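You operate a simulated robot arm through the tools that you are given. There is no shell and no other tool. Be economical: measure what you need, move in short steps, check, and stop when the job is done.

You are at the controls of a simulated robot arm. One attempt, no reset.

Task
Put one of the blue pegs from the top of the picnic table on the small green soap. Take the cream sock clip and leave it on top of the blue soap. Put the blue cap on the rear basin tiles. Take the long grey bundle and put it on the top of the picnic table. Take the cream purple-cap bottle on the counter top and put it away on the fourth board from the bottom of the wooden shelf unit. Put the green pad on the top of the shoe rack away on the top of the low bench. Put the bottle that says "Starch" from the top of the glass-lid washer on the rear basin tiles and the bottle that says "Soap" on the top of the front washer. Open the colours drawer, put the red box in the inside of the colours drawer and shut the drawer again. Take the long blue bundle and put it in the steel tub. Any order will do. Set down upright: blue cap, cream purple-cap bottle, bottle.

The check looks at the end state, three seconds after you hand in, the way a careful person would. Anything else that was tipped, shoved, dropped, spilled or broken makes it a failure. Lids that push on must go on centred and level and be pressed home; caps that screw on are set level and turned clockwise until they are tight.

Robot
A 7-joint arm with a four-finger gripper on a trunk, on a base that drives. Base frame: it is fixed to the floor where the robot stands at the start and does not move with it; the origin is under the middle of the robot, x ahead of it, y to its left, z up; the surface under the hand at the start is at about z = 75. Readings come in cm, rad, newtons and seconds.
Its first joint turns from -1.204 to 3.002 rad. Places, roughly: blue cap (5x5x7 cm) [140, 60, 80]; blue peg (5x3x9 cm) [70, 50, 80]; blue soap (9x6x4 cm) [130, 50, 80]; colours drawer [-190, -380, 70]; cream grey-cap bottle, round purple bottle, white  [-25, 100, 100]; cream purple-cap bottle [300, 50, 100]; cream sock clip (4x3x2 cm) [120, 50, 80]; fourth board of the wooden shelf unit [-200, -300, 110]; green pad (6x5x4 cm) [330, -260, 90]; inside of the colours drawer [-200, -380, 60]; long blue bundle (13x8x7 cm) [-110, 210, 60]; long grey bundle (13x8x7 cm) [300, 40, 90]; rear basin tiles [-180, -170, 70]; red box (15x7x5 cm) [-200, -40, 70]; small green soap (8x5x3 cm) [30, 0, 80]; steel tub (35x35x24 cm) [-180, 190, 110]; top of the front washer [-190, 120, 100]; top of the low bench [320, -380, 40]; top of the picnic table [80, 30, 80]. Payload 3.67 kg.
The tool frame sits at the grasp point between the pads (the TCP): z along the fingers, y along the line on which they close. The tips reach 2.8 cm beyond it. The gripper opens to 11.2 cm. The gripper's body begins 7.3 cm behind the TCP.
Orientation is told as [roll, pitch, yaw] about the base's x, y, z axes, in that order, counted from this pose: with the fingers straight down and closing along the base's y, the tool's x points along the base's -x, its y along +y and its z along -z.

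Tools
- The arm moves only by the tool move_arm. Its argument "motion" is a list of rows, each a list of 6 numbers: the shift along the tool's x, y, z in units of 25 mm (1.0 is 25 mm), then the turn, a rotation vector about the tool's x, y, z in units of 4 degrees (1.0 is 4 degrees). In form: [[x, y, z, ax, ay, az], ...]. A call has 1 to 10 rows; each row shifts and turns the commanded pose from where the row before left it, along the tool's axes as they then stand. "fingers" is the closure, from 0 (fully open) to 1 (shut), set as the call begins (left out, the last holds). A call with a number of a shift or a turn outside -1 to 1 is refused whole. Rows are played at 5 a second. More than 5 cm and 0.15 rad between two rows, or a gripper value outside its range, and nothing of the call is played. A pose out of reach is approached as far as the arm can. The call stops where the force on the tool passes 40 N (or 10 N more than at its start, if that is more) or the arm is blocked; 0.2 s more then pass. Each finger halts on what it meets, pressing with about 38 N; the grip force reading is that of the motor and also rises with nothing between the fingers. The clock runs only during rows and for 0.2 s after the last one: add rows that do not move to give the fingers time. It gives the time, the measured TCP pose, the force on the tool (base axes), the opening and the grip force at its end, in the units of the frame above (readings bear some noise), with the torque about the TCP (base axes, N m) and any sound that the robot's microphone picked up.
- Cameras (640 x 400 px; columns grow to the right, rows downward): "scene" is now at [13.57, -3.49, 137.36]; the picture's right is [-0.37, -0.93, -0.00], its down [-0.15, 0.06, -0.99] and it looks along [0.92, -0.36, -0.16] (base axes); focal length 214 px, centre (320, 200). "wrist" rides on the gripper at [6, -1.8, -10.4] in the tool frame; the picture's right is [0.29, 0.96, 0.00], its down [-0.80, 0.24, -0.55] and it looks along [-0.53, 0.16, 0.83] (tool axes); focal length 234 px, centre (320, 200). There is no depth. A picture from a camera that has moved, and an enlarged one, comes with that camera's place and axes in the base frame and with its lens.
- get_image(camera): a new picture of that camera. The clock stands still meanwhile.
- raise_lower(by): slides the trunk up (or, below 0, down) by that many cm; the arm and the scene camera ride with it, the base frame stays. It gives what a move gives, with no picture.
- steer(legs): drives the robot by 1 to 6 legs, each [ahead, turn to the left] in cm and rad, along the robot's own axes; the way and the turn of a leg run together, so that a leg with both is an arc; at most 150 cm and 3.142 rad a leg. The arm and the cameras ride along, it lands a little off, and it stops where it bumps. It gives what a move gives.
- aim_head(pan, tilt): turns the head with the scene camera to pan (to the left, within 1.501 rad either way) and tilt (down, from -0.506 to 1.204), counted from straight ahead of the robot. It gives what a move gives.
- enlarge(camera, box): a new picture of the part [left, top, right, bottom] of that camera's present view, enlarged. The clock stands still meanwhile.
- finish_job(): hands the job in; it is judged then, once.

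Work in short steps. Places have to be worked out from the pictures, the camera data and where the tool is seen: move nearer, look again, correct. Check each grasp and each placing, and mend what went wrong. You have 546 turns and 324 pictures in all, those below and enlarged ones among them. Open the gripper and draw the arm clear of the work before you hand the job in, unless the task says otherwise.

The tools are called after "Request:" as a command line: name --pt "numbers of a row" for each row, then --argument value for the rest, lists and objects as JSON in quotes. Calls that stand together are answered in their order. move_arm: Moves the arm, as the interface text tells. Its arguments: {"type":"object","properties":{"motion":{"type":"array"},"fingers":{"type":"number"}},"required":["motion"]} The other tools are called the same way: raise_lower (by) slides the trunk up or down; steer (legs) drives the base; aim_head (pan, tilt) turns the head that bears the scene camera; get_image (camera) takes a picture; enlarge (camera, box) takes an enlarged picture of a part of a camera's view; finish_job () hands the job in.

At the start:

```text
time_s: 0.0
tool_pos: [53.06, 26.01, 150.31]
tcp_rot: [0.11, -0.125, 0.025]
wrist_force: [0.3, 0.1, 0.4]
wrist_torque: [0.01, 0.02, -0.02]
finger_gap: 11.21
grasp_force: 0.0
trunk travel left (down, up): [-29.7, 54.3]
robot x, y, heading: [0.01, -0.02, -0.004]
head pan, tilt: [0.394, 1.201]
```

scene: 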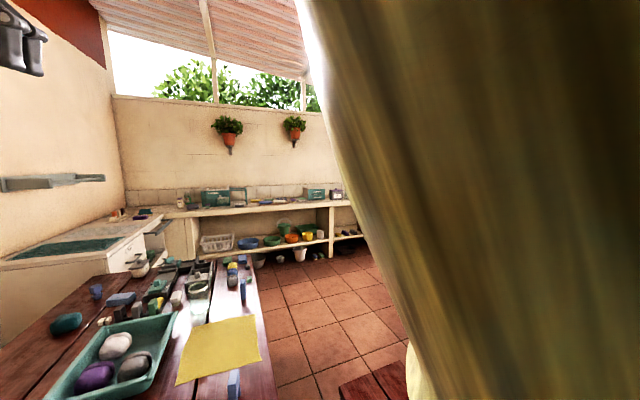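
wrist: 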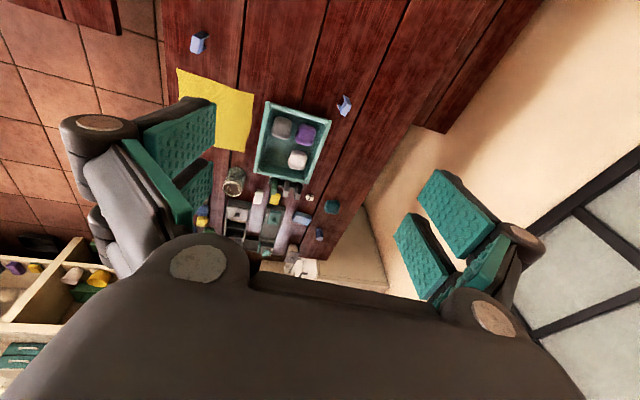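

I'll start by looking around: aim the head at the picnic table to check the camera's stated place and see the objects.

Request:
aim_head --pan 0.4 --tilt 0.6

Request:
get_image --camera "scene"

```text
time_s: 1.0
tool_pos: [52.18, 23.32, 151.38]
tcp_rot: [0.224, -0.178, 0.034]
wrist_force: [0.3, -0.1, -0.7]
wrist_torque: [0.0, -0.02, 0.0]
finger_gap: 11.21
grasp_force: 0.1
trunk travel left (down, up): [-29.7, 54.3]
robot x, y, heading: [-0.39, -0.1, 0.007]
head pan, tilt: [0.4, 0.6]
```

```text
321 pictures are left
camera scene: at [12.76, -5.14, 135.59], right [-0.54, -0.84, 0.0], down [-0.29, 0.19, -0.94], along [0.79, -0.51, -0.35], focal length 214 px, centre (320, 200)
```

scene: 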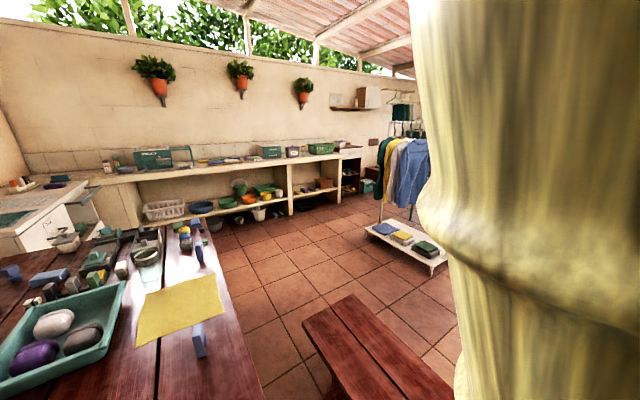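

The head's view doesn't match its readings (camera looks to the right), and the tool drifted a bit. I'll re-aim with a different value to learn how the head responds.

Request:
aim_head --pan 0.9 --tilt 0.6

Request:
get_image --camera "scene"

```text
time_s: 1.9
tool_pos: [52.33, 23.28, 151.37]
tcp_rot: [0.225, -0.182, 0.034]
wrist_force: [0.1, -0.1, 0.1]
wrist_torque: [-0.02, 0.05, -0.03]
finger_gap: 11.21
grasp_force: 0.1
trunk travel left (down, up): [-29.7, 54.3]
robot x, y, heading: [-0.35, -0.02, 0.002]
head pan, tilt: [0.901, 0.6]
```

```text
320 pictures are left
camera scene: at [12.74, -5.18, 135.57], right [-0.55, -0.84, 0.0], down [-0.29, 0.19, -0.94], along [0.78, -0.51, -0.35], focal length 214 px, centre (320, 200)
```

scene: 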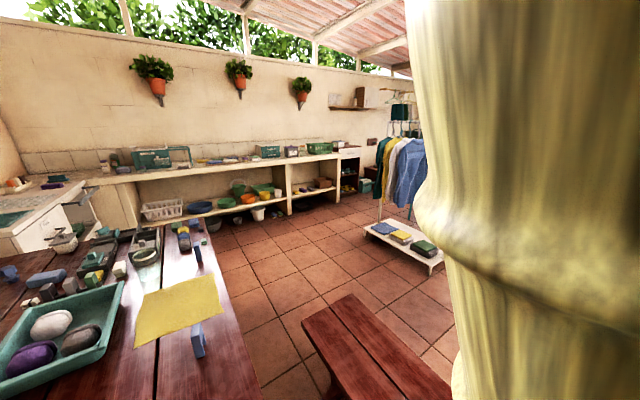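

The camera didn't move though the reading did. I'll test a pan the other way to see whether the head itself is stuck.

Request:
aim_head --pan 0.0 --tilt 0.9

Request:
get_image --camera "scene"

Request:
get_image --camera "wrist"

```text
time_s: 3.1
tool_pos: [52.4, 23.51, 151.43]
tcp_rot: [0.223, -0.179, 0.034]
wrist_force: [0.6, -0.1, 0.2]
wrist_torque: [-0.02, 0.02, -0.04]
finger_gap: 11.21
grasp_force: 0.0
trunk travel left (down, up): [-29.7, 54.3]
robot x, y, heading: [0.05, -0.31, -0.001]
head pan, tilt: [0.0, 0.901]
```

```text
319 pictures are left
camera scene: at [12.7, -5.23, 135.55], right [-0.55, -0.83, 0.0], down [-0.29, 0.19, -0.94], along [0.78, -0.52, -0.35], focal length 214 px, centre (320, 200)
```

scene: 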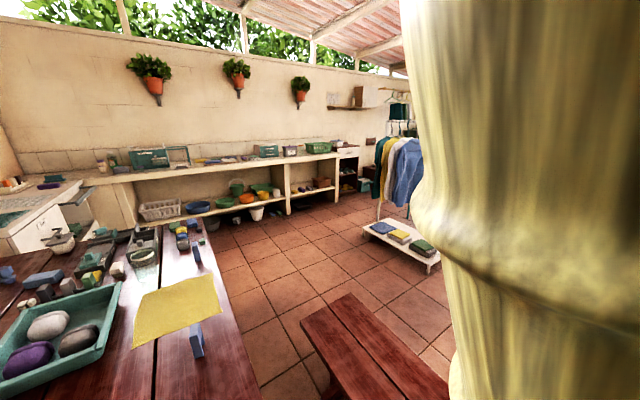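

```text
318 pictures are left
camera wrist: at [44.97, 19.15, 159.9], right [-0.35, 0.92, 0.16], down [0.67, 0.13, 0.73], along [0.65, 0.36, -0.67], focal length 234 px, centre (320, 200)
```

wrist: 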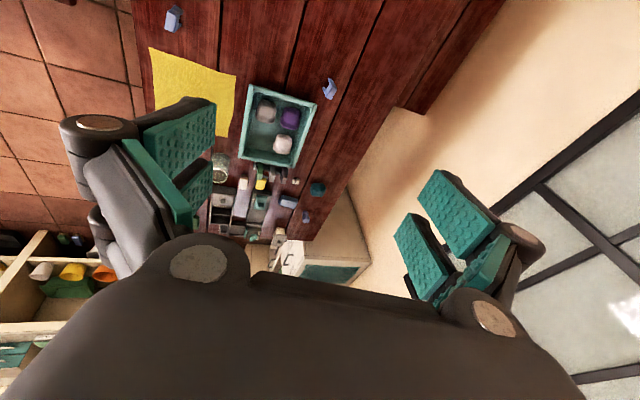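

The scene camera ignores the head commands; it may ride on or be blocked by the arm (the yellow thing at right). I'll move the arm some and see whether the scene view changes.

Request:
move_arm --pt "0 1 0 0 0 0" --pt "0 1 0 0 0 0" --pt "0 1 0 0 0 0" --pt "0 1 0 0 0 0" --pt "0 1 0 0 0 0" --pt "0 0 0 0 0 0"

Request:
get_image --camera "scene"

```text
time_s: 3.5
tool_pos: [52.34, 20.19, 152.89]
tcp_rot: [0.354, -0.235, 0.005]
wrist_force: [-2.3, 5.8, -1.7]
wrist_torque: [-0.55, -0.22, -0.22]
finger_gap: 11.2
grasp_force: 0.1
trunk travel left (down, up): [-29.7, 54.3]
robot x, y, heading: [0.24, -0.22, 0.008]
head pan, tilt: [0.0, 0.901]
stopped in row 1: the arm was blocked; the commanded pose is now the measured one
```

```text
317 pictures are left
camera scene: at [12.89, -0.53, 131.29], right [-0.06, -1.0, 0.0], down [-0.75, 0.04, -0.66], along [0.66, -0.04, -0.75], focal length 214 px, centre (320, 200)
```

scene: 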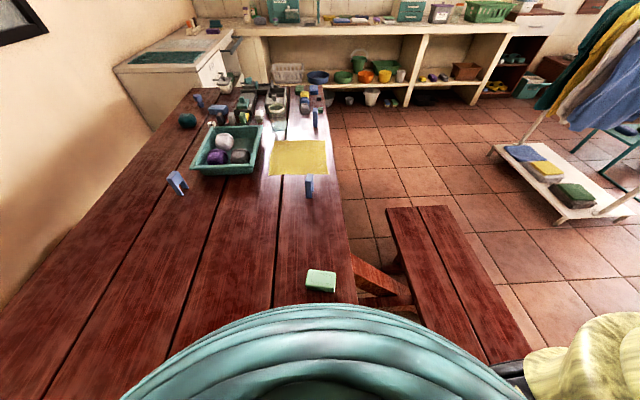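

The head was jammed against the arm; now it's freed. The small green soap is right below. Try the arm move again, now going forward and down a little.

Request:
move_arm --pt "-0.5 0 0.5 0 0 0" --pt "-0.5 0 0.5 0 0 0" --pt "-0.5 0 0.5 0 0 0" --pt "0 0 0 0 0 0"

Request:
get_image --camera "scene"

```text
time_s: 3.8
tool_pos: [51.95, 15.78, 153.47]
tcp_rot: [0.471, -0.299, -0.068]
wrist_force: [-1.1, -0.3, -1.9]
wrist_torque: [0.06, -0.17, -0.09]
finger_gap: 11.2
grasp_force: 0.0
trunk travel left (down, up): [-29.7, 54.3]
robot x, y, heading: [0.25, 0.27, 0.017]
head pan, tilt: [0.0, 0.901]
stopped in row 1: the arm was blocked; the commanded pose is now the measured one
```

```text
316 pictures are left
camera scene: at [12.69, -0.41, 130.97], right [0.01, -1.0, -0.01], down [-0.78, -0.01, -0.62], along [0.62, 0.01, -0.78], focal length 214 px, centre (320, 200)
```

scene: 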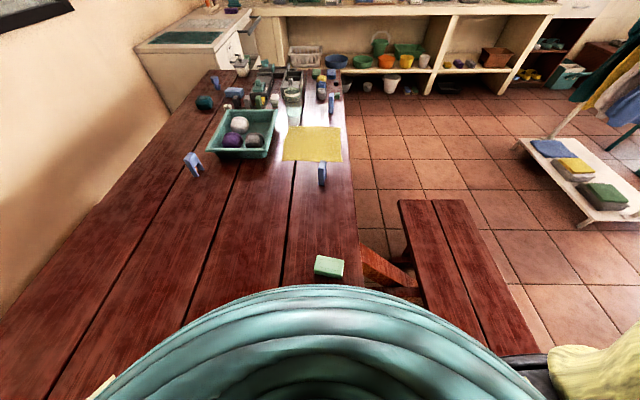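

Check whether the arm is now settled: play still rows, then turn the head to see the arm.

Request:
move_arm --pt "0 0 0 0 0 0" --pt "0 0 0 0 0 0"

Request:
aim_head --pan -1.0 --tilt 0.8

Request:
get_image --camera "scene"

```text
time_s: 4.1
tool_pos: [52.5, 13.33, 150.97]
tcp_rot: [0.553, -0.333, -0.136]
wrist_force: [-3.7, -0.8, 0.4]
wrist_torque: [-0.03, -0.22, -0.15]
finger_gap: 11.18
grasp_force: 0.1
trunk travel left (down, up): [-29.7, 54.3]
robot x, y, heading: [0.17, 0.56, 0.014]
head pan, tilt: [0.0, 0.901]
stopped in row 1: the arm was blocked; the commanded pose is now the measured one
```

```text
time_s: 5.4
tool_pos: [52.77, 13.36, 151.16]
tcp_rot: [0.556, -0.329, -0.139]
wrist_force: [0.9, -0.2, -0.4]
wrist_torque: [-0.01, -0.03, 0.03]
finger_gap: 11.22
grasp_force: 0.0
trunk travel left (down, up): [-29.7, 54.3]
robot x, y, heading: [0.36, -0.05, 0.021]
head pan, tilt: [-1.0, 0.799]
```

```text
315 pictures are left
camera scene: at [9.71, -6.63, 131.66], right [-0.83, -0.56, 0.0], down [-0.4, 0.6, -0.7], along [0.39, -0.58, -0.72], focal length 214 px, centre (320, 200)
```

scene: 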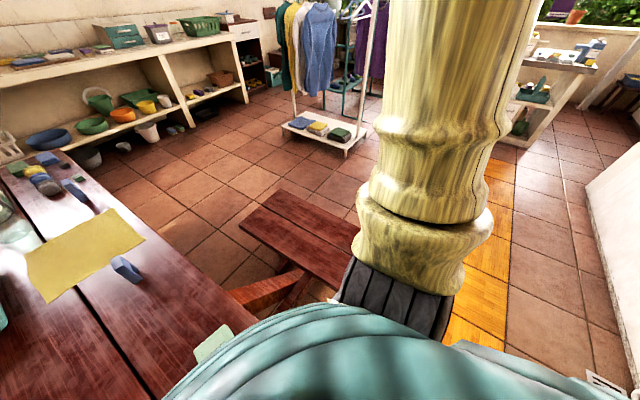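

The arm stands on the robot's right front, its upper arm beside the head. It seems steady now; try a small arm move.

Request:
move_arm --pt "0 0 0.4 0 0 0" --pt "0 0 0.4 0 0 0" --pt "0 0 0.4 0 0 0" --pt "0 0 0 0 0 0"

```text
time_s: 5.7
tool_pos: [54.21, 10.25, 147.42]
tcp_rot: [0.646, -0.342, -0.219]
wrist_force: [-6.2, -0.4, 1.5]
wrist_torque: [-0.09, -0.29, -0.24]
finger_gap: 11.2
grasp_force: 0.0
trunk travel left (down, up): [-29.7, 54.3]
robot x, y, heading: [0.41, 0.73, 0.033]
head pan, tilt: [-1.0, 0.799]
stopped in row 1: the arm was blocked; the commanded pose is now the measured one
```

Same block. I'll look at the arm again and in another direction to find what it touches.

Request:
get_image --camera "scene"

Request:
aim_head --pan -1.0 --tilt -0.1

Request:
get_image --camera "scene"

Request:
get_image --camera "wrist"

```text
314 pictures are left
camera scene: at [9.84, -6.89, 131.69], right [-0.83, -0.56, 0.0], down [-0.4, 0.6, -0.69], along [0.39, -0.57, -0.72], focal length 214 px, centre (320, 200)
```

scene: 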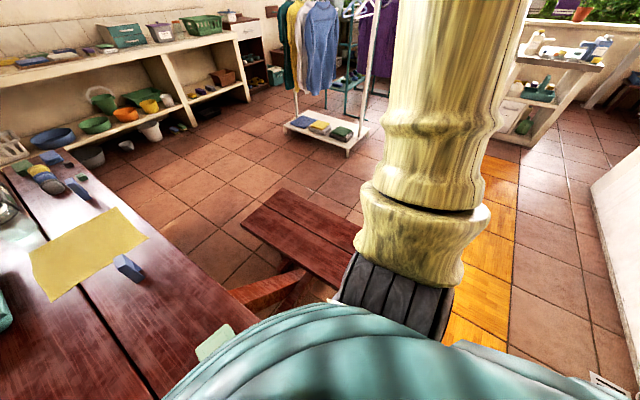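

```text
time_s: 6.9
tool_pos: [54.41, 10.34, 147.29]
tcp_rot: [0.639, -0.34, -0.218]
wrist_force: [0.0, 0.5, 0.5]
wrist_torque: [-0.02, 0.0, -0.01]
finger_gap: 11.2
grasp_force: 0.0
trunk travel left (down, up): [-29.7, 54.3]
robot x, y, heading: [0.15, -0.18, 0.025]
head pan, tilt: [-1.0, -0.099]
```

```text
313 pictures are left
camera scene: at [10.25, -7.04, 139.75], right [-0.82, -0.57, 0.0], down [0.06, -0.08, -1.0], along [0.56, -0.82, 0.1], focal length 214 px, centre (320, 200)
```

scene: 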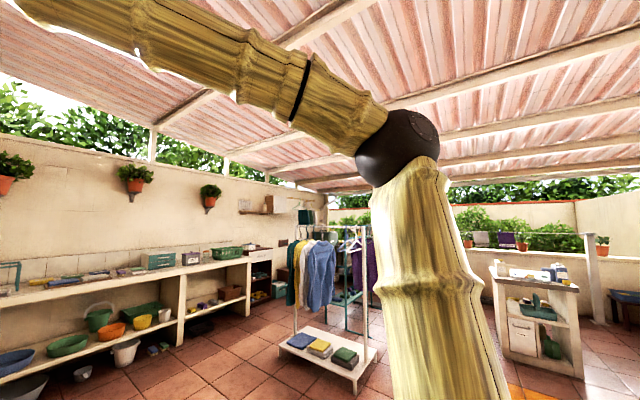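

```text
312 pictures are left
camera wrist: at [44.98, 4.74, 152.26], right [-0.29, 0.85, 0.44], down [0.51, -0.25, 0.82], along [0.81, 0.46, -0.36], focal length 234 px, centre (320, 200)
```

wrist: 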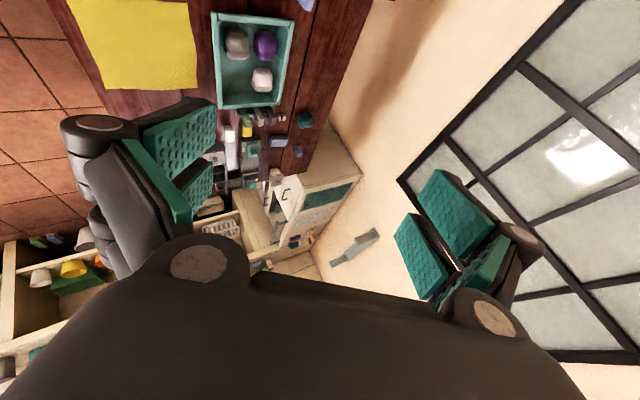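

Nothing visibly touches the arm. I'll try a pure move away (retreat along the tool axis) to see if it's responsive in another direction.

Request:
move_arm --pt "0 0 -0.2 0 0 0" --pt "0 0 -0.2 0 0 0" --pt "0 0 -0.2 0 0 0" --pt "0 0 0 0 0 0"

```text
time_s: 7.2
tool_pos: [56.07, 7.25, 142.62]
tcp_rot: [0.708, -0.342, -0.297]
wrist_force: [-4.2, -1.2, 3.5]
wrist_torque: [-0.14, -0.2, -0.21]
finger_gap: 11.19
grasp_force: 0.2
trunk travel left (down, up): [-29.7, 54.3]
robot x, y, heading: [0.57, 0.65, 0.029]
head pan, tilt: [-1.0, -0.099]
stopped in row 1: the arm was blocked; the commanded pose is now the measured one
```

Whatever I command, the arm swings the same way (toward -y, down), as if it were changing to another posture. There's plenty of clearance, so I'll let it continue and see where it goes.

Request:
move_arm --pt "0 0 0 -1 0 0" --pt "0 0 0 -1 0 0" --pt "0 0 0 0 0 0"

Request:
move_arm --pt "0 0 0 -1 0 0" --pt "0 0 0 -1 0 0" --pt "0 0 0 0 0 0"

Request:
move_arm --pt "0 0 0 -1 0 0" --pt "0 0 0 -1 0 0" --pt "0 0 0 0 0 0"

```text
time_s: 7.6
tool_pos: [57.84, 5.23, 135.62]
tcp_rot: [0.766, -0.343, -0.353]
wrist_force: [-7.0, 4.5, 3.0]
wrist_torque: [-0.48, -0.39, -0.57]
finger_gap: 11.14
grasp_force: 0.0
trunk travel left (down, up): [-29.7, 54.3]
robot x, y, heading: [0.68, 0.31, 0.022]
head pan, tilt: [-1.0, -0.099]
stopped in row 1: the arm was blocked; the commanded pose is now the measured one
```

```text
time_s: 7.9
tool_pos: [59.35, 3.71, 126.82]
tcp_rot: [0.788, -0.331, -0.379]
wrist_force: [-2.4, -0.1, 4.9]
wrist_torque: [-0.3, -0.01, -0.21]
finger_gap: 11.13
grasp_force: 0.1
trunk travel left (down, up): [-29.7, 54.3]
robot x, y, heading: [0.53, 0.32, 0.017]
head pan, tilt: [-1.0, -0.099]
stopped in row 1: the arm was blocked; the commanded pose is now the measured one
```

```text
time_s: 8.2
tool_pos: [59.33, 1.45, 115.56]
tcp_rot: [0.744, -0.315, -0.38]
wrist_force: [-3.1, 0.8, 4.2]
wrist_torque: [-0.27, -0.05, -0.16]
finger_gap: 11.13
grasp_force: 0.1
trunk travel left (down, up): [-29.7, 54.3]
robot x, y, heading: [0.73, -0.02, 0.022]
head pan, tilt: [-1.0, -0.099]
stopped in row 1: the arm was blocked; the commanded pose is now the measured one
```

The swing continues downward; there's still ~35 cm clearance. I'll try to command upward now to see if control is regained.

Request:
move_arm --pt "0 0 -0.5 -0.5 0 0" --pt "0 0 -0.5 -0.5 0 0" --pt "0 0 0 0 0 0"

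Request:
get_image --camera "scene"

Request:
get_image --camera "wrist"

```text
time_s: 8.6
tool_pos: [56.62, -1.28, 102.28]
tcp_rot: [0.618, -0.273, -0.337]
wrist_force: [-1.9, -0.2, 2.8]
wrist_torque: [-0.14, -0.04, -0.06]
finger_gap: 11.1
grasp_force: 0.1
trunk travel left (down, up): [-29.7, 54.3]
robot x, y, heading: [0.95, 0.29, 0.017]
head pan, tilt: [-1.0, -0.099]
stopped in row 1: the arm was blocked; the commanded pose is now the measured one
```

```text
311 pictures are left
camera scene: at [10.34, -7.08, 139.77], right [-0.83, -0.55, 0.0], down [0.06, -0.08, -0.99], along [0.55, -0.83, 0.1], focal length 214 px, centre (320, 200)
```

scene: 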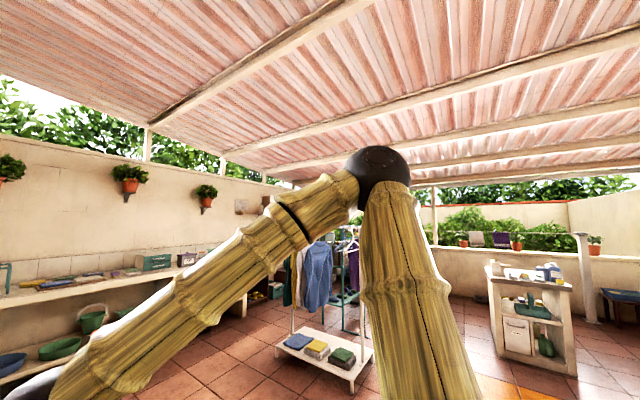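

```text
310 pictures are left
camera wrist: at [46.81, -5.79, 107.89], right [-0.15, 0.88, 0.46], down [0.53, -0.32, 0.78], along [0.83, 0.36, -0.42], focal length 234 px, centre (320, 200)
```

wrist: 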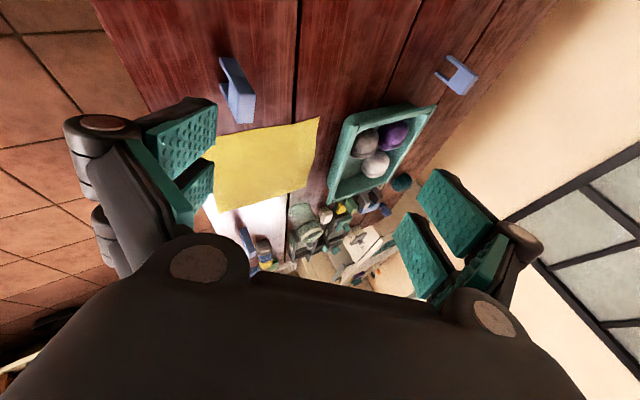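

The arm is unfolding downward toward some nominal posture. To be safe above the table I'll raise the trunk before letting it continue.

Request:
raise_lower --by 25

Request:
move_arm --pt "0 0 -0.5 -0.5 0 0" --pt "0 0 -0.5 -0.5 0 0" --pt "0 0 0 0 0 0"

```text
time_s: 8.9
tool_pos: [53.5, -5.02, 91.58]
tcp_rot: [0.484, -0.219, -0.316]
wrist_force: [-1.9, -0.9, 2.4]
wrist_torque: [-0.04, -0.06, -0.01]
finger_gap: 11.15
grasp_force: 0.0
trunk travel left (down, up): [-33.4, 50.6]
robot x, y, heading: [0.6, 0.03, 0.001]
head pan, tilt: [-1.0, -0.099]
stopped: the arm was blocked; the commanded pose is now the measured one
```

```text
time_s: 9.2
tool_pos: [54.32, -5.11, 88.23]
tcp_rot: [0.478, -0.236, -0.315]
wrist_force: [-1.2, 4.1, 3.6]
wrist_torque: [-0.46, -0.03, -0.22]
finger_gap: 11.15
grasp_force: 0.0
trunk travel left (down, up): [-33.4, 50.6]
robot x, y, heading: [0.91, -0.08, -0.008]
head pan, tilt: [-1.0, -0.099]
stopped in row 1: the arm was blocked; the commanded pose is now the measured one
```

It is slowing near z = 88. Try the trunk again.

Request:
raise_lower --by 20

```text
time_s: 10.0
tool_pos: [54.83, -4.58, 86.82]
tcp_rot: [0.513, -0.245, -0.317]
wrist_force: [-1.1, 1.9, 1.5]
wrist_torque: [-0.2, 0.03, -0.02]
finger_gap: 11.18
grasp_force: 0.1
trunk travel left (down, up): [-41.6, 42.4]
robot x, y, heading: [0.82, -0.55, -0.017]
head pan, tilt: [-1.0, -0.099]
stopped: the arm was blocked; the commanded pose is now the measured one
```

The trunk rose 8 cm while the hand stayed. I'll try a small upward arm move.

Request:
move_arm --pt "0 0 -0.4 0 0 0" --pt "0 0 -0.4 0 0 0" --pt "0 0 -0.4 0 0 0" --pt "0 0 0 0 0 0"

Request:
get_image --camera "scene"

```text
time_s: 11.2
tool_pos: [53.17, -5.77, 88.83]
tcp_rot: [0.517, -0.247, -0.321]
wrist_force: [-1.0, -0.7, 0.5]
wrist_torque: [0.03, 0.01, -0.02]
finger_gap: 11.18
grasp_force: 0.1
trunk travel left (down, up): [-41.6, 42.4]
robot x, y, heading: [0.84, -0.26, -0.021]
head pan, tilt: [-1.0, -0.099]
stopped in row 4: the arm was blocked; the commanded pose is now the measured one
```

```text
309 pictures are left
camera scene: at [10.49, -7.94, 139.75], right [-0.85, -0.53, 0.0], down [0.05, -0.08, -1.0], along [0.52, -0.85, 0.1], focal length 214 px, centre (320, 200)
```

scene: 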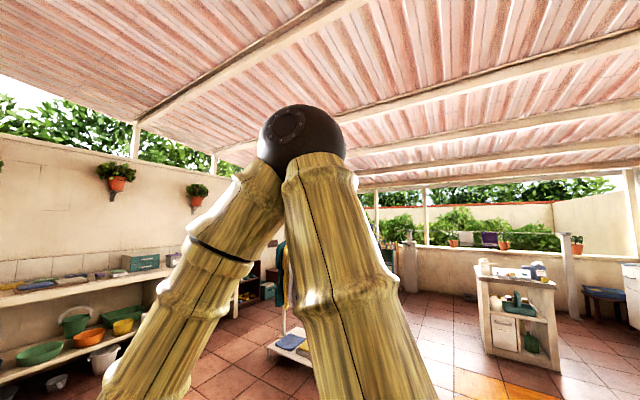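

The camera height didn't change though the trunk reading did. Retry the trunk and compare the camera's place.

Request:
raise_lower --by 5

Request:
aim_head --pan -0.3 --tilt 0.6

Request:
get_image --camera "scene"

```text
time_s: 12.2
tool_pos: [53.47, -5.81, 90.59]
tcp_rot: [0.519, -0.243, -0.323]
wrist_force: [-0.1, 0.1, 0.0]
wrist_torque: [0.02, 0.04, 0.06]
finger_gap: 11.2
grasp_force: 0.1
trunk travel left (down, up): [-46.6, 37.4]
robot x, y, heading: [1.14, -0.79, -0.019]
head pan, tilt: [-1.0, -0.099]
```

```text
time_s: 13.2
tool_pos: [53.5, -5.89, 90.86]
tcp_rot: [0.518, -0.244, -0.324]
wrist_force: [0.4, 0.9, -0.4]
wrist_torque: [0.01, 0.01, 0.0]
finger_gap: 11.22
grasp_force: 0.0
trunk travel left (down, up): [-46.6, 37.4]
robot x, y, heading: [0.78, -0.46, -0.016]
head pan, tilt: [-0.3, 0.6]
```

```text
308 pictures are left
camera scene: at [14.24, -3.29, 133.64], right [-0.31, -0.95, 0.0], down [-0.54, 0.18, -0.83], along [0.78, -0.26, -0.56], focal length 214 px, centre (320, 200)
```

scene: 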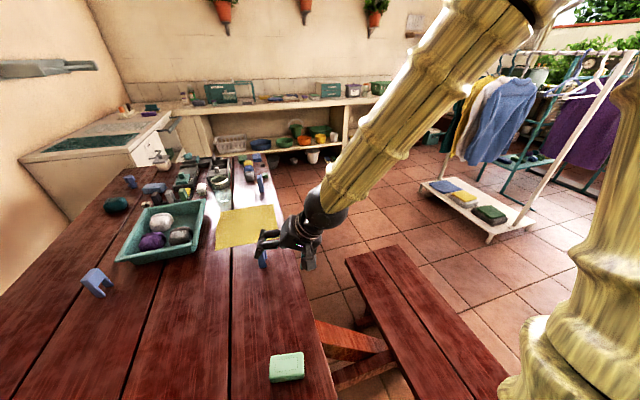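

The head works now. Check whether the trunk is really moving by letting time pass.

Request:
move_arm --pt "0 0 0 0 0 0" --pt "0 0 0 0 0 0" --pt "0 0 0 0 0 0" --pt "0 0 0 0 0 0" --pt "0 0 0 0 0 0"

Request:
get_image --camera "scene"

```text
time_s: 14.4
tool_pos: [53.32, -5.86, 90.79]
tcp_rot: [0.517, -0.246, -0.321]
wrist_force: [0.2, -0.2, -0.6]
wrist_torque: [0.0, -0.01, 0.03]
finger_gap: 11.18
grasp_force: 0.0
trunk travel left (down, up): [-46.6, 37.4]
robot x, y, heading: [0.72, -0.18, -0.011]
head pan, tilt: [-0.3, 0.6]
```

```text
307 pictures are left
camera scene: at [14.23, -3.28, 133.64], right [-0.31, -0.95, 0.0], down [-0.54, 0.18, -0.82], along [0.78, -0.26, -0.57], focal length 214 px, centre (320, 200)
```

scene: 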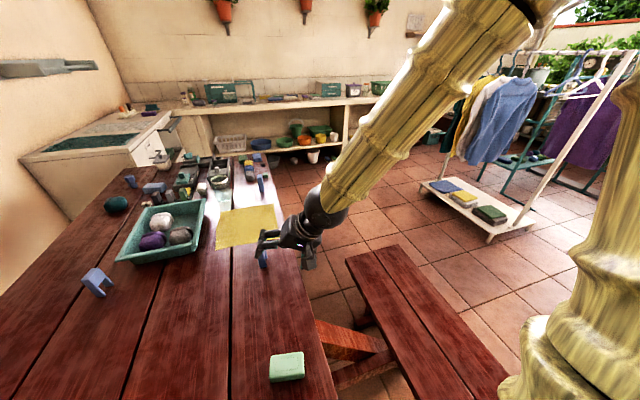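

Control seems normal now. Test the trunk once more with a clear comparison.

Request:
raise_lower --by 6

Request:
enlarge --camera "scene" --box '[80, 100, 340, 300]'

```text
time_s: 15.4
tool_pos: [53.44, -5.89, 96.82]
tcp_rot: [0.518, -0.244, -0.32]
wrist_force: [-0.1, 0.1, -0.2]
wrist_torque: [-0.02, 0.01, 0.01]
finger_gap: 11.18
grasp_force: 0.0
trunk travel left (down, up): [-52.6, 31.4]
robot x, y, heading: [0.89, -0.35, -0.02]
head pan, tilt: [-0.3, 0.6]
```

```text
2.00 times, centred on (210, 200) of scene
camera zoom: at [14.26, -3.3, 139.63], right [-0.31, -0.95, 0.0], down [-0.54, 0.18, -0.82], along [0.78, -0.26, -0.57], focal length 429 px, centre (540, 200)
```

zoom: 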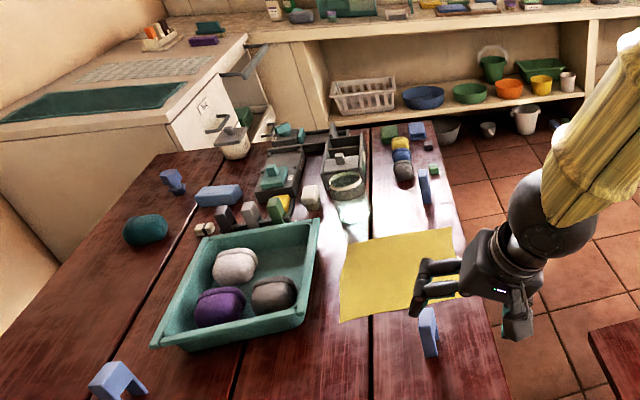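

The trunk now really works. From this picture I place: peg A ≈ (66,0), peg B ≈ (73,48), clip ≈ (114,47), blue soap ≈ (128,47), cap ≈ (138,60). I'll point the fingers straight down (roll .518, pitch −.244, yaw −.32 → 0).

Request:
move_arm --pt "0 0 -0.3 1 0 0" --pt "0 0 -0.3 1 0 0" --pt "0 0 -0.3 1 0 0" --pt "0 0 0 1 0 0" --pt "0 0 0 1 0 0" --pt "0 0 0 1 0 0" --pt "0 0 0 1 0 0" --pt "0 0 0 0.42 0 0" --pt "0 0 0 0 1 0" --pt "0 0 0 0 1 0"

Request:
move_arm --pt "0 0 0 0 1 0" --pt "0 0 0 0 0.5 0" --pt "0 0 0 0 0 -1" --pt "0 0 0 0 0 -1" --pt "0 0 0 0 0 -1" --pt "0 0 0 0 0 -1" --pt "0 0 0 0 0 -0.6" --pt "0 0 0 0 0 0"

Request:
get_image --camera "wrist"

Request:
get_image --camera "scene"

```text
time_s: 17.6
tool_pos: [52.69, -6.71, 98.85]
tcp_rot: [-0.001, -0.103, -0.323]
wrist_force: [-1.0, -0.5, 0.0]
wrist_torque: [0.03, 0.0, 0.03]
finger_gap: 11.21
grasp_force: 0.1
trunk travel left (down, up): [-52.6, 31.4]
robot x, y, heading: [0.79, -0.45, -0.019]
head pan, tilt: [-0.3, 0.6]
```

```text
time_s: 19.4
tool_pos: [52.64, -6.65, 98.77]
tcp_rot: [0.0, -0.001, -0.003]
wrist_force: [0.2, -0.7, -1.0]
wrist_torque: [0.01, -0.02, 0.01]
finger_gap: 11.2
grasp_force: 0.0
trunk travel left (down, up): [-52.6, 31.4]
robot x, y, heading: [0.89, -0.32, -0.019]
head pan, tilt: [-0.3, 0.6]
```

```text
305 pictures are left
camera wrist: at [46.77, -8.37, 109.34], right [-0.29, 0.96, 0.0], down [0.8, 0.24, 0.55], along [0.53, 0.16, -0.83], focal length 234 px, centre (320, 200)
```

wrist: 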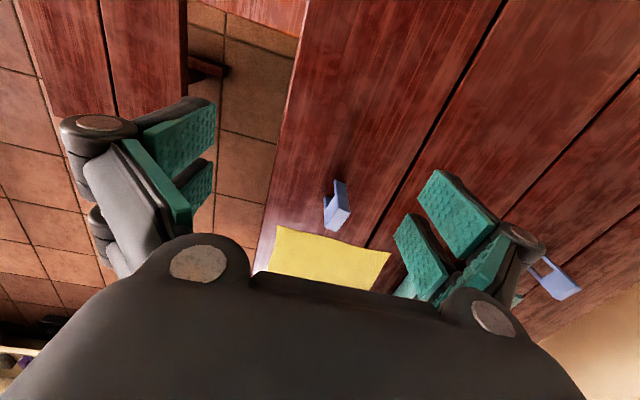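

```text
304 pictures are left
camera scene: at [14.24, -3.27, 139.64], right [-0.31, -0.95, 0.0], down [-0.54, 0.18, -0.82], along [0.78, -0.26, -0.57], focal length 214 px, centre (320, 200)
```

scene: 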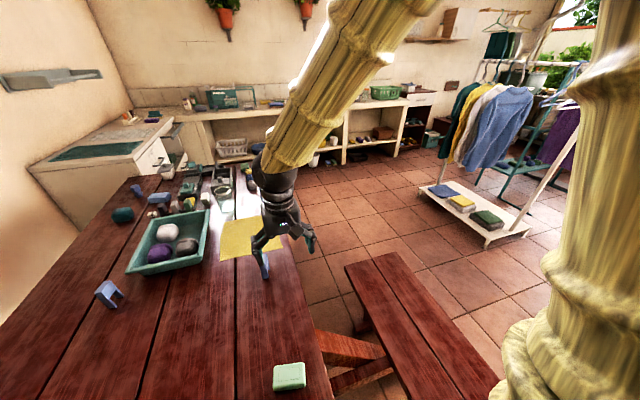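

Leveled. Now zoom on peg A and on the small soap for shape and orientation.

Request:
enlarge --camera "wrist" --box '[280, 150, 400, 250]'

Request:
aim_head --pan 0.0 --tilt 0.9

Request:
enlarge --camera "scene" --box '[220, 60, 420, 320]'

```text
4.00 times, centred on (340, 200) of wrist
camera zoom: at [46.77, -8.37, 109.34], right [-0.29, 0.96, 0.0], down [0.8, 0.24, 0.55], along [0.53, 0.16, -0.83], focal length 937 px, centre (240, 200)
```

zoom: 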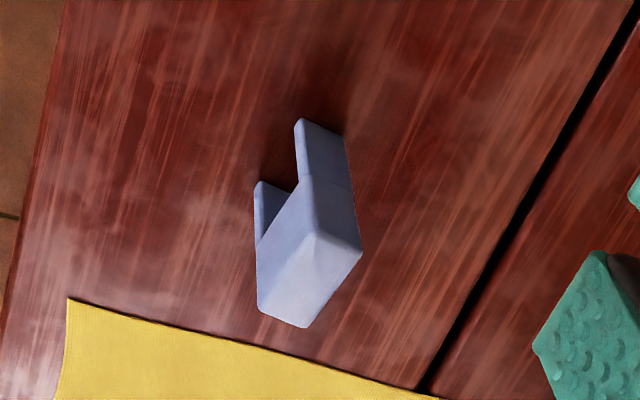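

```text
time_s: 20.2
tool_pos: [52.52, -6.56, 98.94]
tcp_rot: [0.0, 0.0, -0.003]
wrist_force: [0.0, 0.5, 0.0]
wrist_torque: [-0.03, -0.03, 0.05]
finger_gap: 11.22
grasp_force: 0.0
trunk travel left (down, up): [-52.6, 31.4]
robot x, y, heading: [0.77, -0.24, -0.012]
head pan, tilt: [0.0, 0.901]
```

```text
1.54 times, centred on (320, 190) of scene
camera zoom: at [13.39, -0.65, 137.16], right [-0.02, -1.0, 0.0], down [-0.78, 0.01, -0.62], along [0.62, -0.01, -0.78], focal length 330 px, centre (320, 215)
```

zoom: 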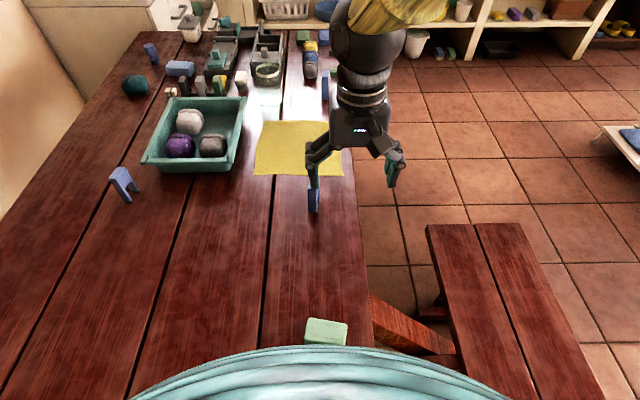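

Peg A stands as an upside-down U at about (65.7,−0.4), its long side along x turned about −0.3 rad. The soap at (30,0) is inside the minimum reach, so back the base 13 cm.

Request:
steer --legs '[[-13, 0]]'

Request:
get_image --camera "scene"

Request:
get_image --camera "wrist"

```text
time_s: 21.5
tool_pos: [39.46, -6.19, 99.13]
tcp_rot: [-0.001, -0.002, 0.003]
wrist_force: [-1.5, 0.1, 0.0]
wrist_torque: [0.01, -0.07, -0.01]
finger_gap: 11.2
grasp_force: 0.0
trunk travel left (down, up): [-52.6, 31.4]
robot x, y, heading: [-11.92, -0.37, -0.007]
head pan, tilt: [0.0, 0.901]
```

```text
301 pictures are left
camera scene: at [0.16, -0.37, 137.18], right [-0.01, -1.0, 0.0], down [-0.78, 0.01, -0.62], along [0.62, -0.01, -0.78], focal length 214 px, centre (320, 200)
```

scene: 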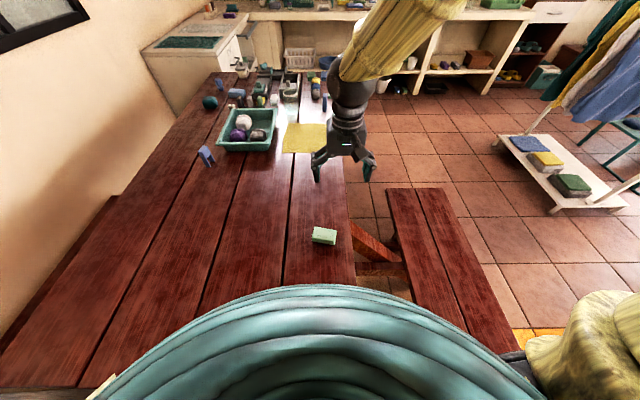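

```text
300 pictures are left
camera wrist: at [33.62, -7.98, 109.44], right [-0.29, 0.96, 0.0], down [0.8, 0.24, 0.56], along [0.53, 0.16, -0.83], focal length 234 px, centre (320, 200)
```

wrist: 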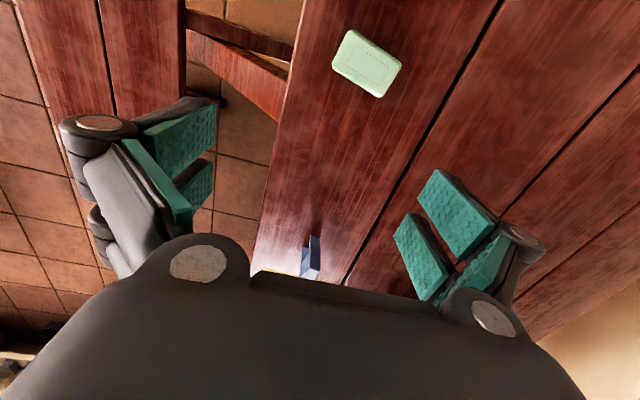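

Soap centre is about (33.9,−2.0), long side roughly along y (turned to (0.2,1)). Go to just short of peg A for a close look, turning yaw to −0.3.

Request:
move_arm --pt "-1 0.3 0 0 0 0.7" --pt "-1 0.3 0 0 0 0.7" --pt "-1 0.3 0 0 0 0.7" --pt "-1 0.3 0 0 0 0.7" --pt "-1 0.3 0 0 0 0.7" --pt "-1 0.3 0 0 0 0.8" --pt "0 0 0 0 0 0"

Request:
enlarge --camera "wrist" --box '[200, 50, 440, 250]'

```text
time_s: 23.1
tool_pos: [55.03, -3.44, 99.13]
tcp_rot: [0.0, 0.001, -0.296]
wrist_force: [0.0, -0.3, 0.6]
wrist_torque: [-0.03, 0.01, 0.02]
finger_gap: 11.2
grasp_force: 0.1
trunk travel left (down, up): [-52.6, 31.4]
robot x, y, heading: [-11.86, -0.34, -0.014]
head pan, tilt: [0.0, 0.901]
```

```text
2.00 times, centred on (320, 150) of wrist
camera zoom: at [48.95, -3.48, 109.49], right [0.01, 1.0, 0.0], down [0.83, 0.0, 0.55], along [0.55, 0.0, -0.83], focal length 468 px, centre (320, 300)
```

zoom: 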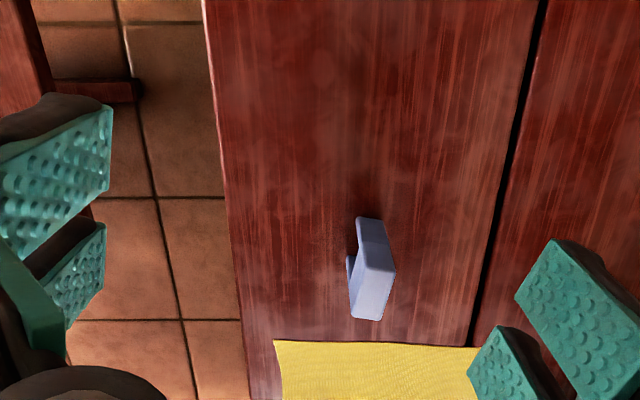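

Peg A centre ≈ (65.7, 0), axis about −0.2 rad. Move above it, then descend to z≈80.

Request:
move_arm --pt "-0.93 0.65 0 0 0 0" --pt "-0.92 0.64 0 0 0 0" --pt "-0.92 0.64 0 0 0 0" --pt "-0.92 0.64 0 0 0 0" --pt "0 0 0.6 0 0 -0.7" --pt "0 0 0.6 0 0 -0.7" --pt "0 0 0.6 0 0 0" --pt "0 0 0.6 0 0 0" --pt "0 0 0 0 0 0"

Request:
enlarge --camera "wrist" --box '[200, 100, 440, 250]'

```text
time_s: 25.1
tool_pos: [65.59, -0.06, 92.71]
tcp_rot: [0.001, 0.0, -0.198]
wrist_force: [-0.1, 0.0, 0.9]
wrist_torque: [0.02, -0.01, -0.04]
finger_gap: 11.19
grasp_force: 0.1
trunk travel left (down, up): [-52.6, 31.4]
robot x, y, heading: [-12.07, -0.28, -0.01]
head pan, tilt: [0.0, 0.901]
```

```text
2.67 times, centred on (320, 175) of wrist
camera zoom: at [59.48, -0.6, 103.14], right [-0.09, 1.0, 0.0], down [0.83, 0.08, 0.55], along [0.55, 0.05, -0.83], focal length 624 px, centre (320, 267)
```

zoom: 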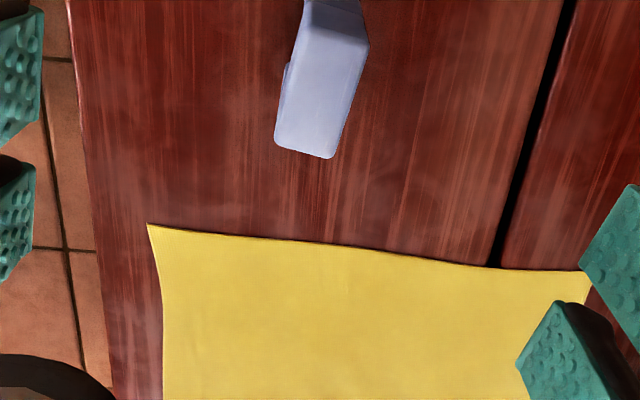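

Well aligned. Descend to z≈80 and close.

Request:
move_arm --pt "0 0 0.9 0 0 0" --pt "0 0 0.9 0 0 0" --pt "0 0 0.9 0 0 0" --pt "0 0 0.9 0 0 0" --pt "0 0 0.9 0 0 0" --pt "0 0 0.5 0 0 0" --pt "0 0 0 0 0 0"

Request:
move_arm --pt "0 0 0 0 0 0" --pt "0 0 0 0 0 0" --pt "0 0 0 0 0 0" --pt "0 0 0 0 0 0" --fingers 1

```text
time_s: 26.7
tool_pos: [65.59, 0.06, 80.4]
tcp_rot: [-0.001, 0.001, -0.2]
wrist_force: [0.5, 0.0, -0.2]
wrist_torque: [-0.01, -0.01, 0.03]
finger_gap: 11.19
grasp_force: 0.1
trunk travel left (down, up): [-52.6, 31.4]
robot x, y, heading: [-11.62, -0.13, -0.01]
head pan, tilt: [0.0, 0.901]
```

```text
time_s: 27.7
tool_pos: [65.61, 0.03, 80.35]
tcp_rot: [0.001, -0.001, -0.198]
wrist_force: [-0.5, 0.0, 0.0]
wrist_torque: [0.04, -0.02, 0.03]
finger_gap: 2.1
grasp_force: 37.7
trunk travel left (down, up): [-52.6, 31.4]
robot x, y, heading: [-12.0, -0.36, -0.008]
head pan, tilt: [0.0, 0.901]
```

Gripped (2.1 cm). Lift 10 cm while turning yaw toward +1.37 so the peg's length will lie along the soap.

Request:
move_arm --pt "0 0 -0.4 0 0 0" --pt "0 0 -0.4 0 0 -1" --pt "0 0 -0.4 0 0 -1" --pt "0 0 -0.4 0 0 -1" --pt "0 0 -0.4 0 0 -1" --pt "0 0 -0.4 0 0 -1" --pt "0 0 -0.4 0 0 -1" --pt "0 0 -0.4 0 0 -1" --pt "0 0 -0.4 0 0 -1" --pt "0 0 -0.4 0 0 -1"

Request:
move_arm --pt "0 0 0 0 0 -1" --pt "0 0 0 0 0 -1" --pt "0 0 0 0 0 -1" --pt "0 0 0 0 0 -1" --pt "0 0 0 0 0 -1" --pt "0 0 0 0 0 -1" --pt "0 0 0 0 0 -1" --pt "0 0 0 0 0 -1" --pt "0 0 0 0 0 -1" --pt "0 0 0 0 0 -1"

Request:
enlarge --camera "scene" --box '[240, 100, 400, 300]'

```text
time_s: 29.9
tool_pos: [65.79, 0.1, 90.56]
tcp_rot: [0.0, 0.0, 0.43]
wrist_force: [-0.2, 0.2, -1.5]
wrist_torque: [-0.01, 0.0, 0.01]
finger_gap: 2.11
grasp_force: 37.4
trunk travel left (down, up): [-52.6, 31.4]
robot x, y, heading: [-12.07, 0.16, -0.006]
head pan, tilt: [0.0, 0.901]
```

```text
time_s: 32.1
tool_pos: [65.77, -0.07, 90.47]
tcp_rot: [-0.001, 0.0, 1.128]
wrist_force: [-0.7, 0.4, -0.3]
wrist_torque: [-0.02, 0.02, -0.05]
finger_gap: 2.08
grasp_force: 37.2
trunk travel left (down, up): [-52.6, 31.4]
robot x, y, heading: [-12.22, -0.35, -0.006]
head pan, tilt: [0.0, 0.901]
```

```text
2.00 times, centred on (320, 200) of scene
camera zoom: at [0.39, -0.38, 137.16], right [-0.01, -1.0, 0.0], down [-0.78, 0.01, -0.62], along [0.62, -0.01, -0.78], focal length 429 px, centre (320, 200)
```

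zoom: 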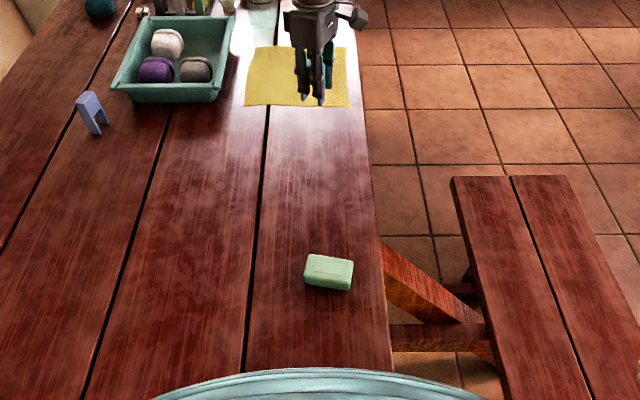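

Soap centre (33.8,−2.3), axis angle 1.364. Finish the turn and carry the peg over it at the present height.

Request:
move_arm --pt "0 0 0 0 0 -1" --pt "0 0 0 0 0 -1" --pt "0 0 0 0 0 -1" --pt "0 0 0 0 0 -0.38" --pt "0.29 1 0 0 0 0" --pt "0.29 1 0 0 0 0" --pt "0.29 1 0 0 0 0" --pt "0.29 1 0 0 0 0" --pt "0.29 1 0 0 0 0" --pt "0.29 1 0 0 0 0"

Request:
move_arm --pt "0.29 1 0 0 0 0" --pt "0.29 1 0 0 0 0" --pt "0.29 1 0 0 0 0" --pt "0.29 1 0 0 0 0" --pt "0.29 1 0 0 0 0" --pt "0.29 1 0 0 0 0" --pt "0 0.34 0 0 0 0" --pt "0 0 0 0 0 0"

Request:
enlarge --camera "scene" --box '[240, 150, 400, 300]'

```text
time_s: 34.3
tool_pos: [50.11, -1.21, 90.53]
tcp_rot: [-0.001, 0.002, 1.364]
wrist_force: [0.1, 0.1, -0.6]
wrist_torque: [0.0, -0.02, -0.04]
finger_gap: 2.1
grasp_force: 38.0
trunk travel left (down, up): [-52.6, 31.4]
robot x, y, heading: [-12.2, -0.13, -0.009]
head pan, tilt: [0.0, 0.901]
```

```text
time_s: 36.1
tool_pos: [33.92, -2.25, 90.6]
tcp_rot: [0.001, -0.001, 1.363]
wrist_force: [-0.3, -0.7, -1.0]
wrist_torque: [0.02, -0.01, 0.01]
finger_gap: 2.11
grasp_force: 37.8
trunk travel left (down, up): [-52.6, 31.4]
robot x, y, heading: [-11.99, -0.32, -0.01]
head pan, tilt: [0.0, 0.901]
```

```text
2.67 times, centred on (320, 225) of scene
camera zoom: at [0.37, -0.37, 137.16], right [-0.01, -1.0, 0.0], down [-0.78, 0.01, -0.62], along [0.62, -0.01, -0.78], focal length 572 px, centre (320, 133)
```

zoom: 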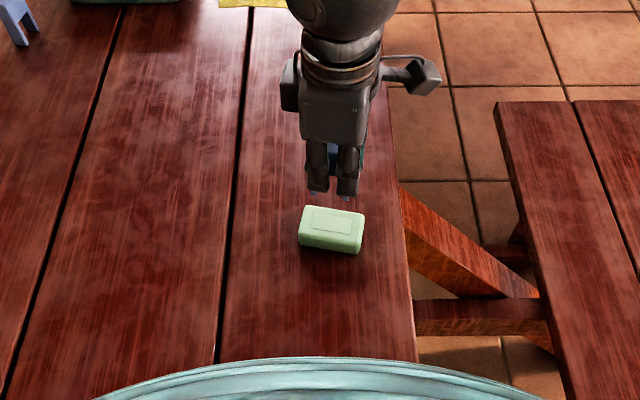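

Over the soap. Lower to just above contact (TCP ≈84), then finish in small steps.

Request:
move_arm --pt "0 0 0.6 0 0 0" --pt "0 0 0.6 0 0 0" --pt "0 0 0.6 0 0 0" --pt "0 0 0.6 0 0 0" --pt "0 0 0.2 0 0 0" --pt "0 0 0 0 0 0"

Request:
enlarge --camera "scene" --box '[260, 180, 380, 270]'

Request:
enlarge --camera "wrist" --box '[200, 100, 440, 250]'

```text
time_s: 37.5
tool_pos: [33.92, -2.21, 84.03]
tcp_rot: [0.0, 0.0, 1.364]
wrist_force: [0.4, 0.2, 0.4]
wrist_torque: [0.01, 0.01, 0.0]
finger_gap: 2.12
grasp_force: 38.1
trunk travel left (down, up): [-52.6, 31.4]
robot x, y, heading: [-12.6, -0.1, -0.009]
head pan, tilt: [0.0, 0.901]
```

```text
4.44 times, centred on (320, 225) of scene
camera zoom: at [0.37, -0.36, 137.16], right [-0.01, -1.0, 0.0], down [-0.78, 0.01, -0.62], along [0.62, -0.01, -0.78], focal length 953 px, centre (320, 89)
```

zoom: 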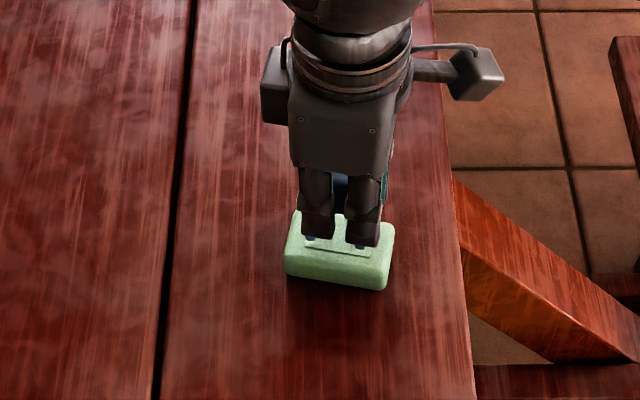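

```text
2.67 times, centred on (320, 175) of wrist
camera zoom: at [34.57, -8.51, 94.49], right [-1.0, -0.08, 0.0], down [-0.07, 0.83, 0.55], along [-0.05, 0.55, -0.83], focal length 624 px, centre (320, 267)
```

zoom: 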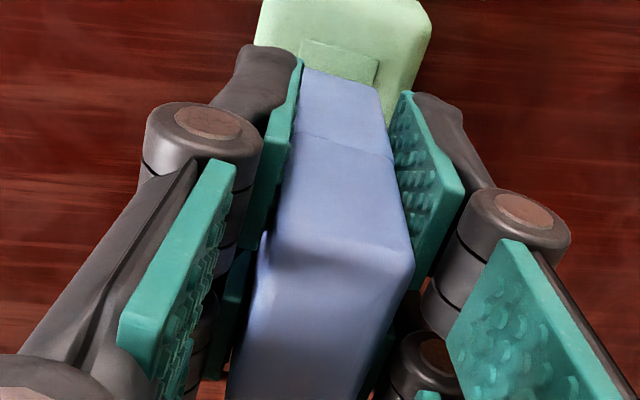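

Centered. Lower in fine steps until contact shows.

Request:
move_arm --pt "0 0 0.1 0 0 0" --pt "0 0 0.1 0 0 0" --pt "0 0 0 0 0 0"

Request:
move_arm --pt "0 0 0.06 0 0 0" --pt "0 0 0 0 0 0"

```text
time_s: 38.3
tool_pos: [33.82, -2.36, 83.3]
tcp_rot: [0.001, 0.001, 1.365]
wrist_force: [0.7, -0.1, -0.3]
wrist_torque: [0.0, -0.03, 0.03]
finger_gap: 2.11
grasp_force: 38.0
trunk travel left (down, up): [-52.6, 31.4]
robot x, y, heading: [-12.24, -0.45, -0.011]
head pan, tilt: [0.0, 0.901]
```

```text
time_s: 38.9
tool_pos: [33.62, -2.26, 83.26]
tcp_rot: [0.0, -0.001, 1.362]
wrist_force: [0.2, 0.2, -0.5]
wrist_torque: [0.0, 0.04, 0.01]
finger_gap: 2.1
grasp_force: 37.7
trunk travel left (down, up): [-52.6, 31.4]
robot x, y, heading: [-12.41, -0.25, -0.011]
head pan, tilt: [0.0, 0.901]
```

Request:
move_arm --pt "0 0 0.06 0 0 0" --pt "0 0 0.06 0 0 0" --pt "0 0 0 0 0 0"

Request:
move_arm --pt "0 0 0.06 0 0 0" --pt "0 0 0.06 0 0 0" --pt "0 0 0 0 0 0"

```text
time_s: 39.7
tool_pos: [33.79, -2.08, 83.12]
tcp_rot: [-0.003, 0.001, 1.364]
wrist_force: [0.6, -4.5, 28.7]
wrist_torque: [-0.03, -0.08, -0.05]
finger_gap: 2.1
grasp_force: 38.1
trunk travel left (down, up): [-52.6, 31.4]
robot x, y, heading: [-12.18, -0.61, -0.005]
head pan, tilt: [0.0, 0.901]
```

```text
time_s: 40.5
tool_pos: [33.7, -2.08, 82.68]
tcp_rot: [-0.001, 0.0, 1.363]
wrist_force: [4.6, 0.1, 30.8]
wrist_torque: [0.24, -0.21, -0.03]
finger_gap: 2.11
grasp_force: 37.4
trunk travel left (down, up): [-52.6, 31.4]
robot x, y, heading: [-11.86, -0.15, -0.011]
head pan, tilt: [0.0, 0.901]
```

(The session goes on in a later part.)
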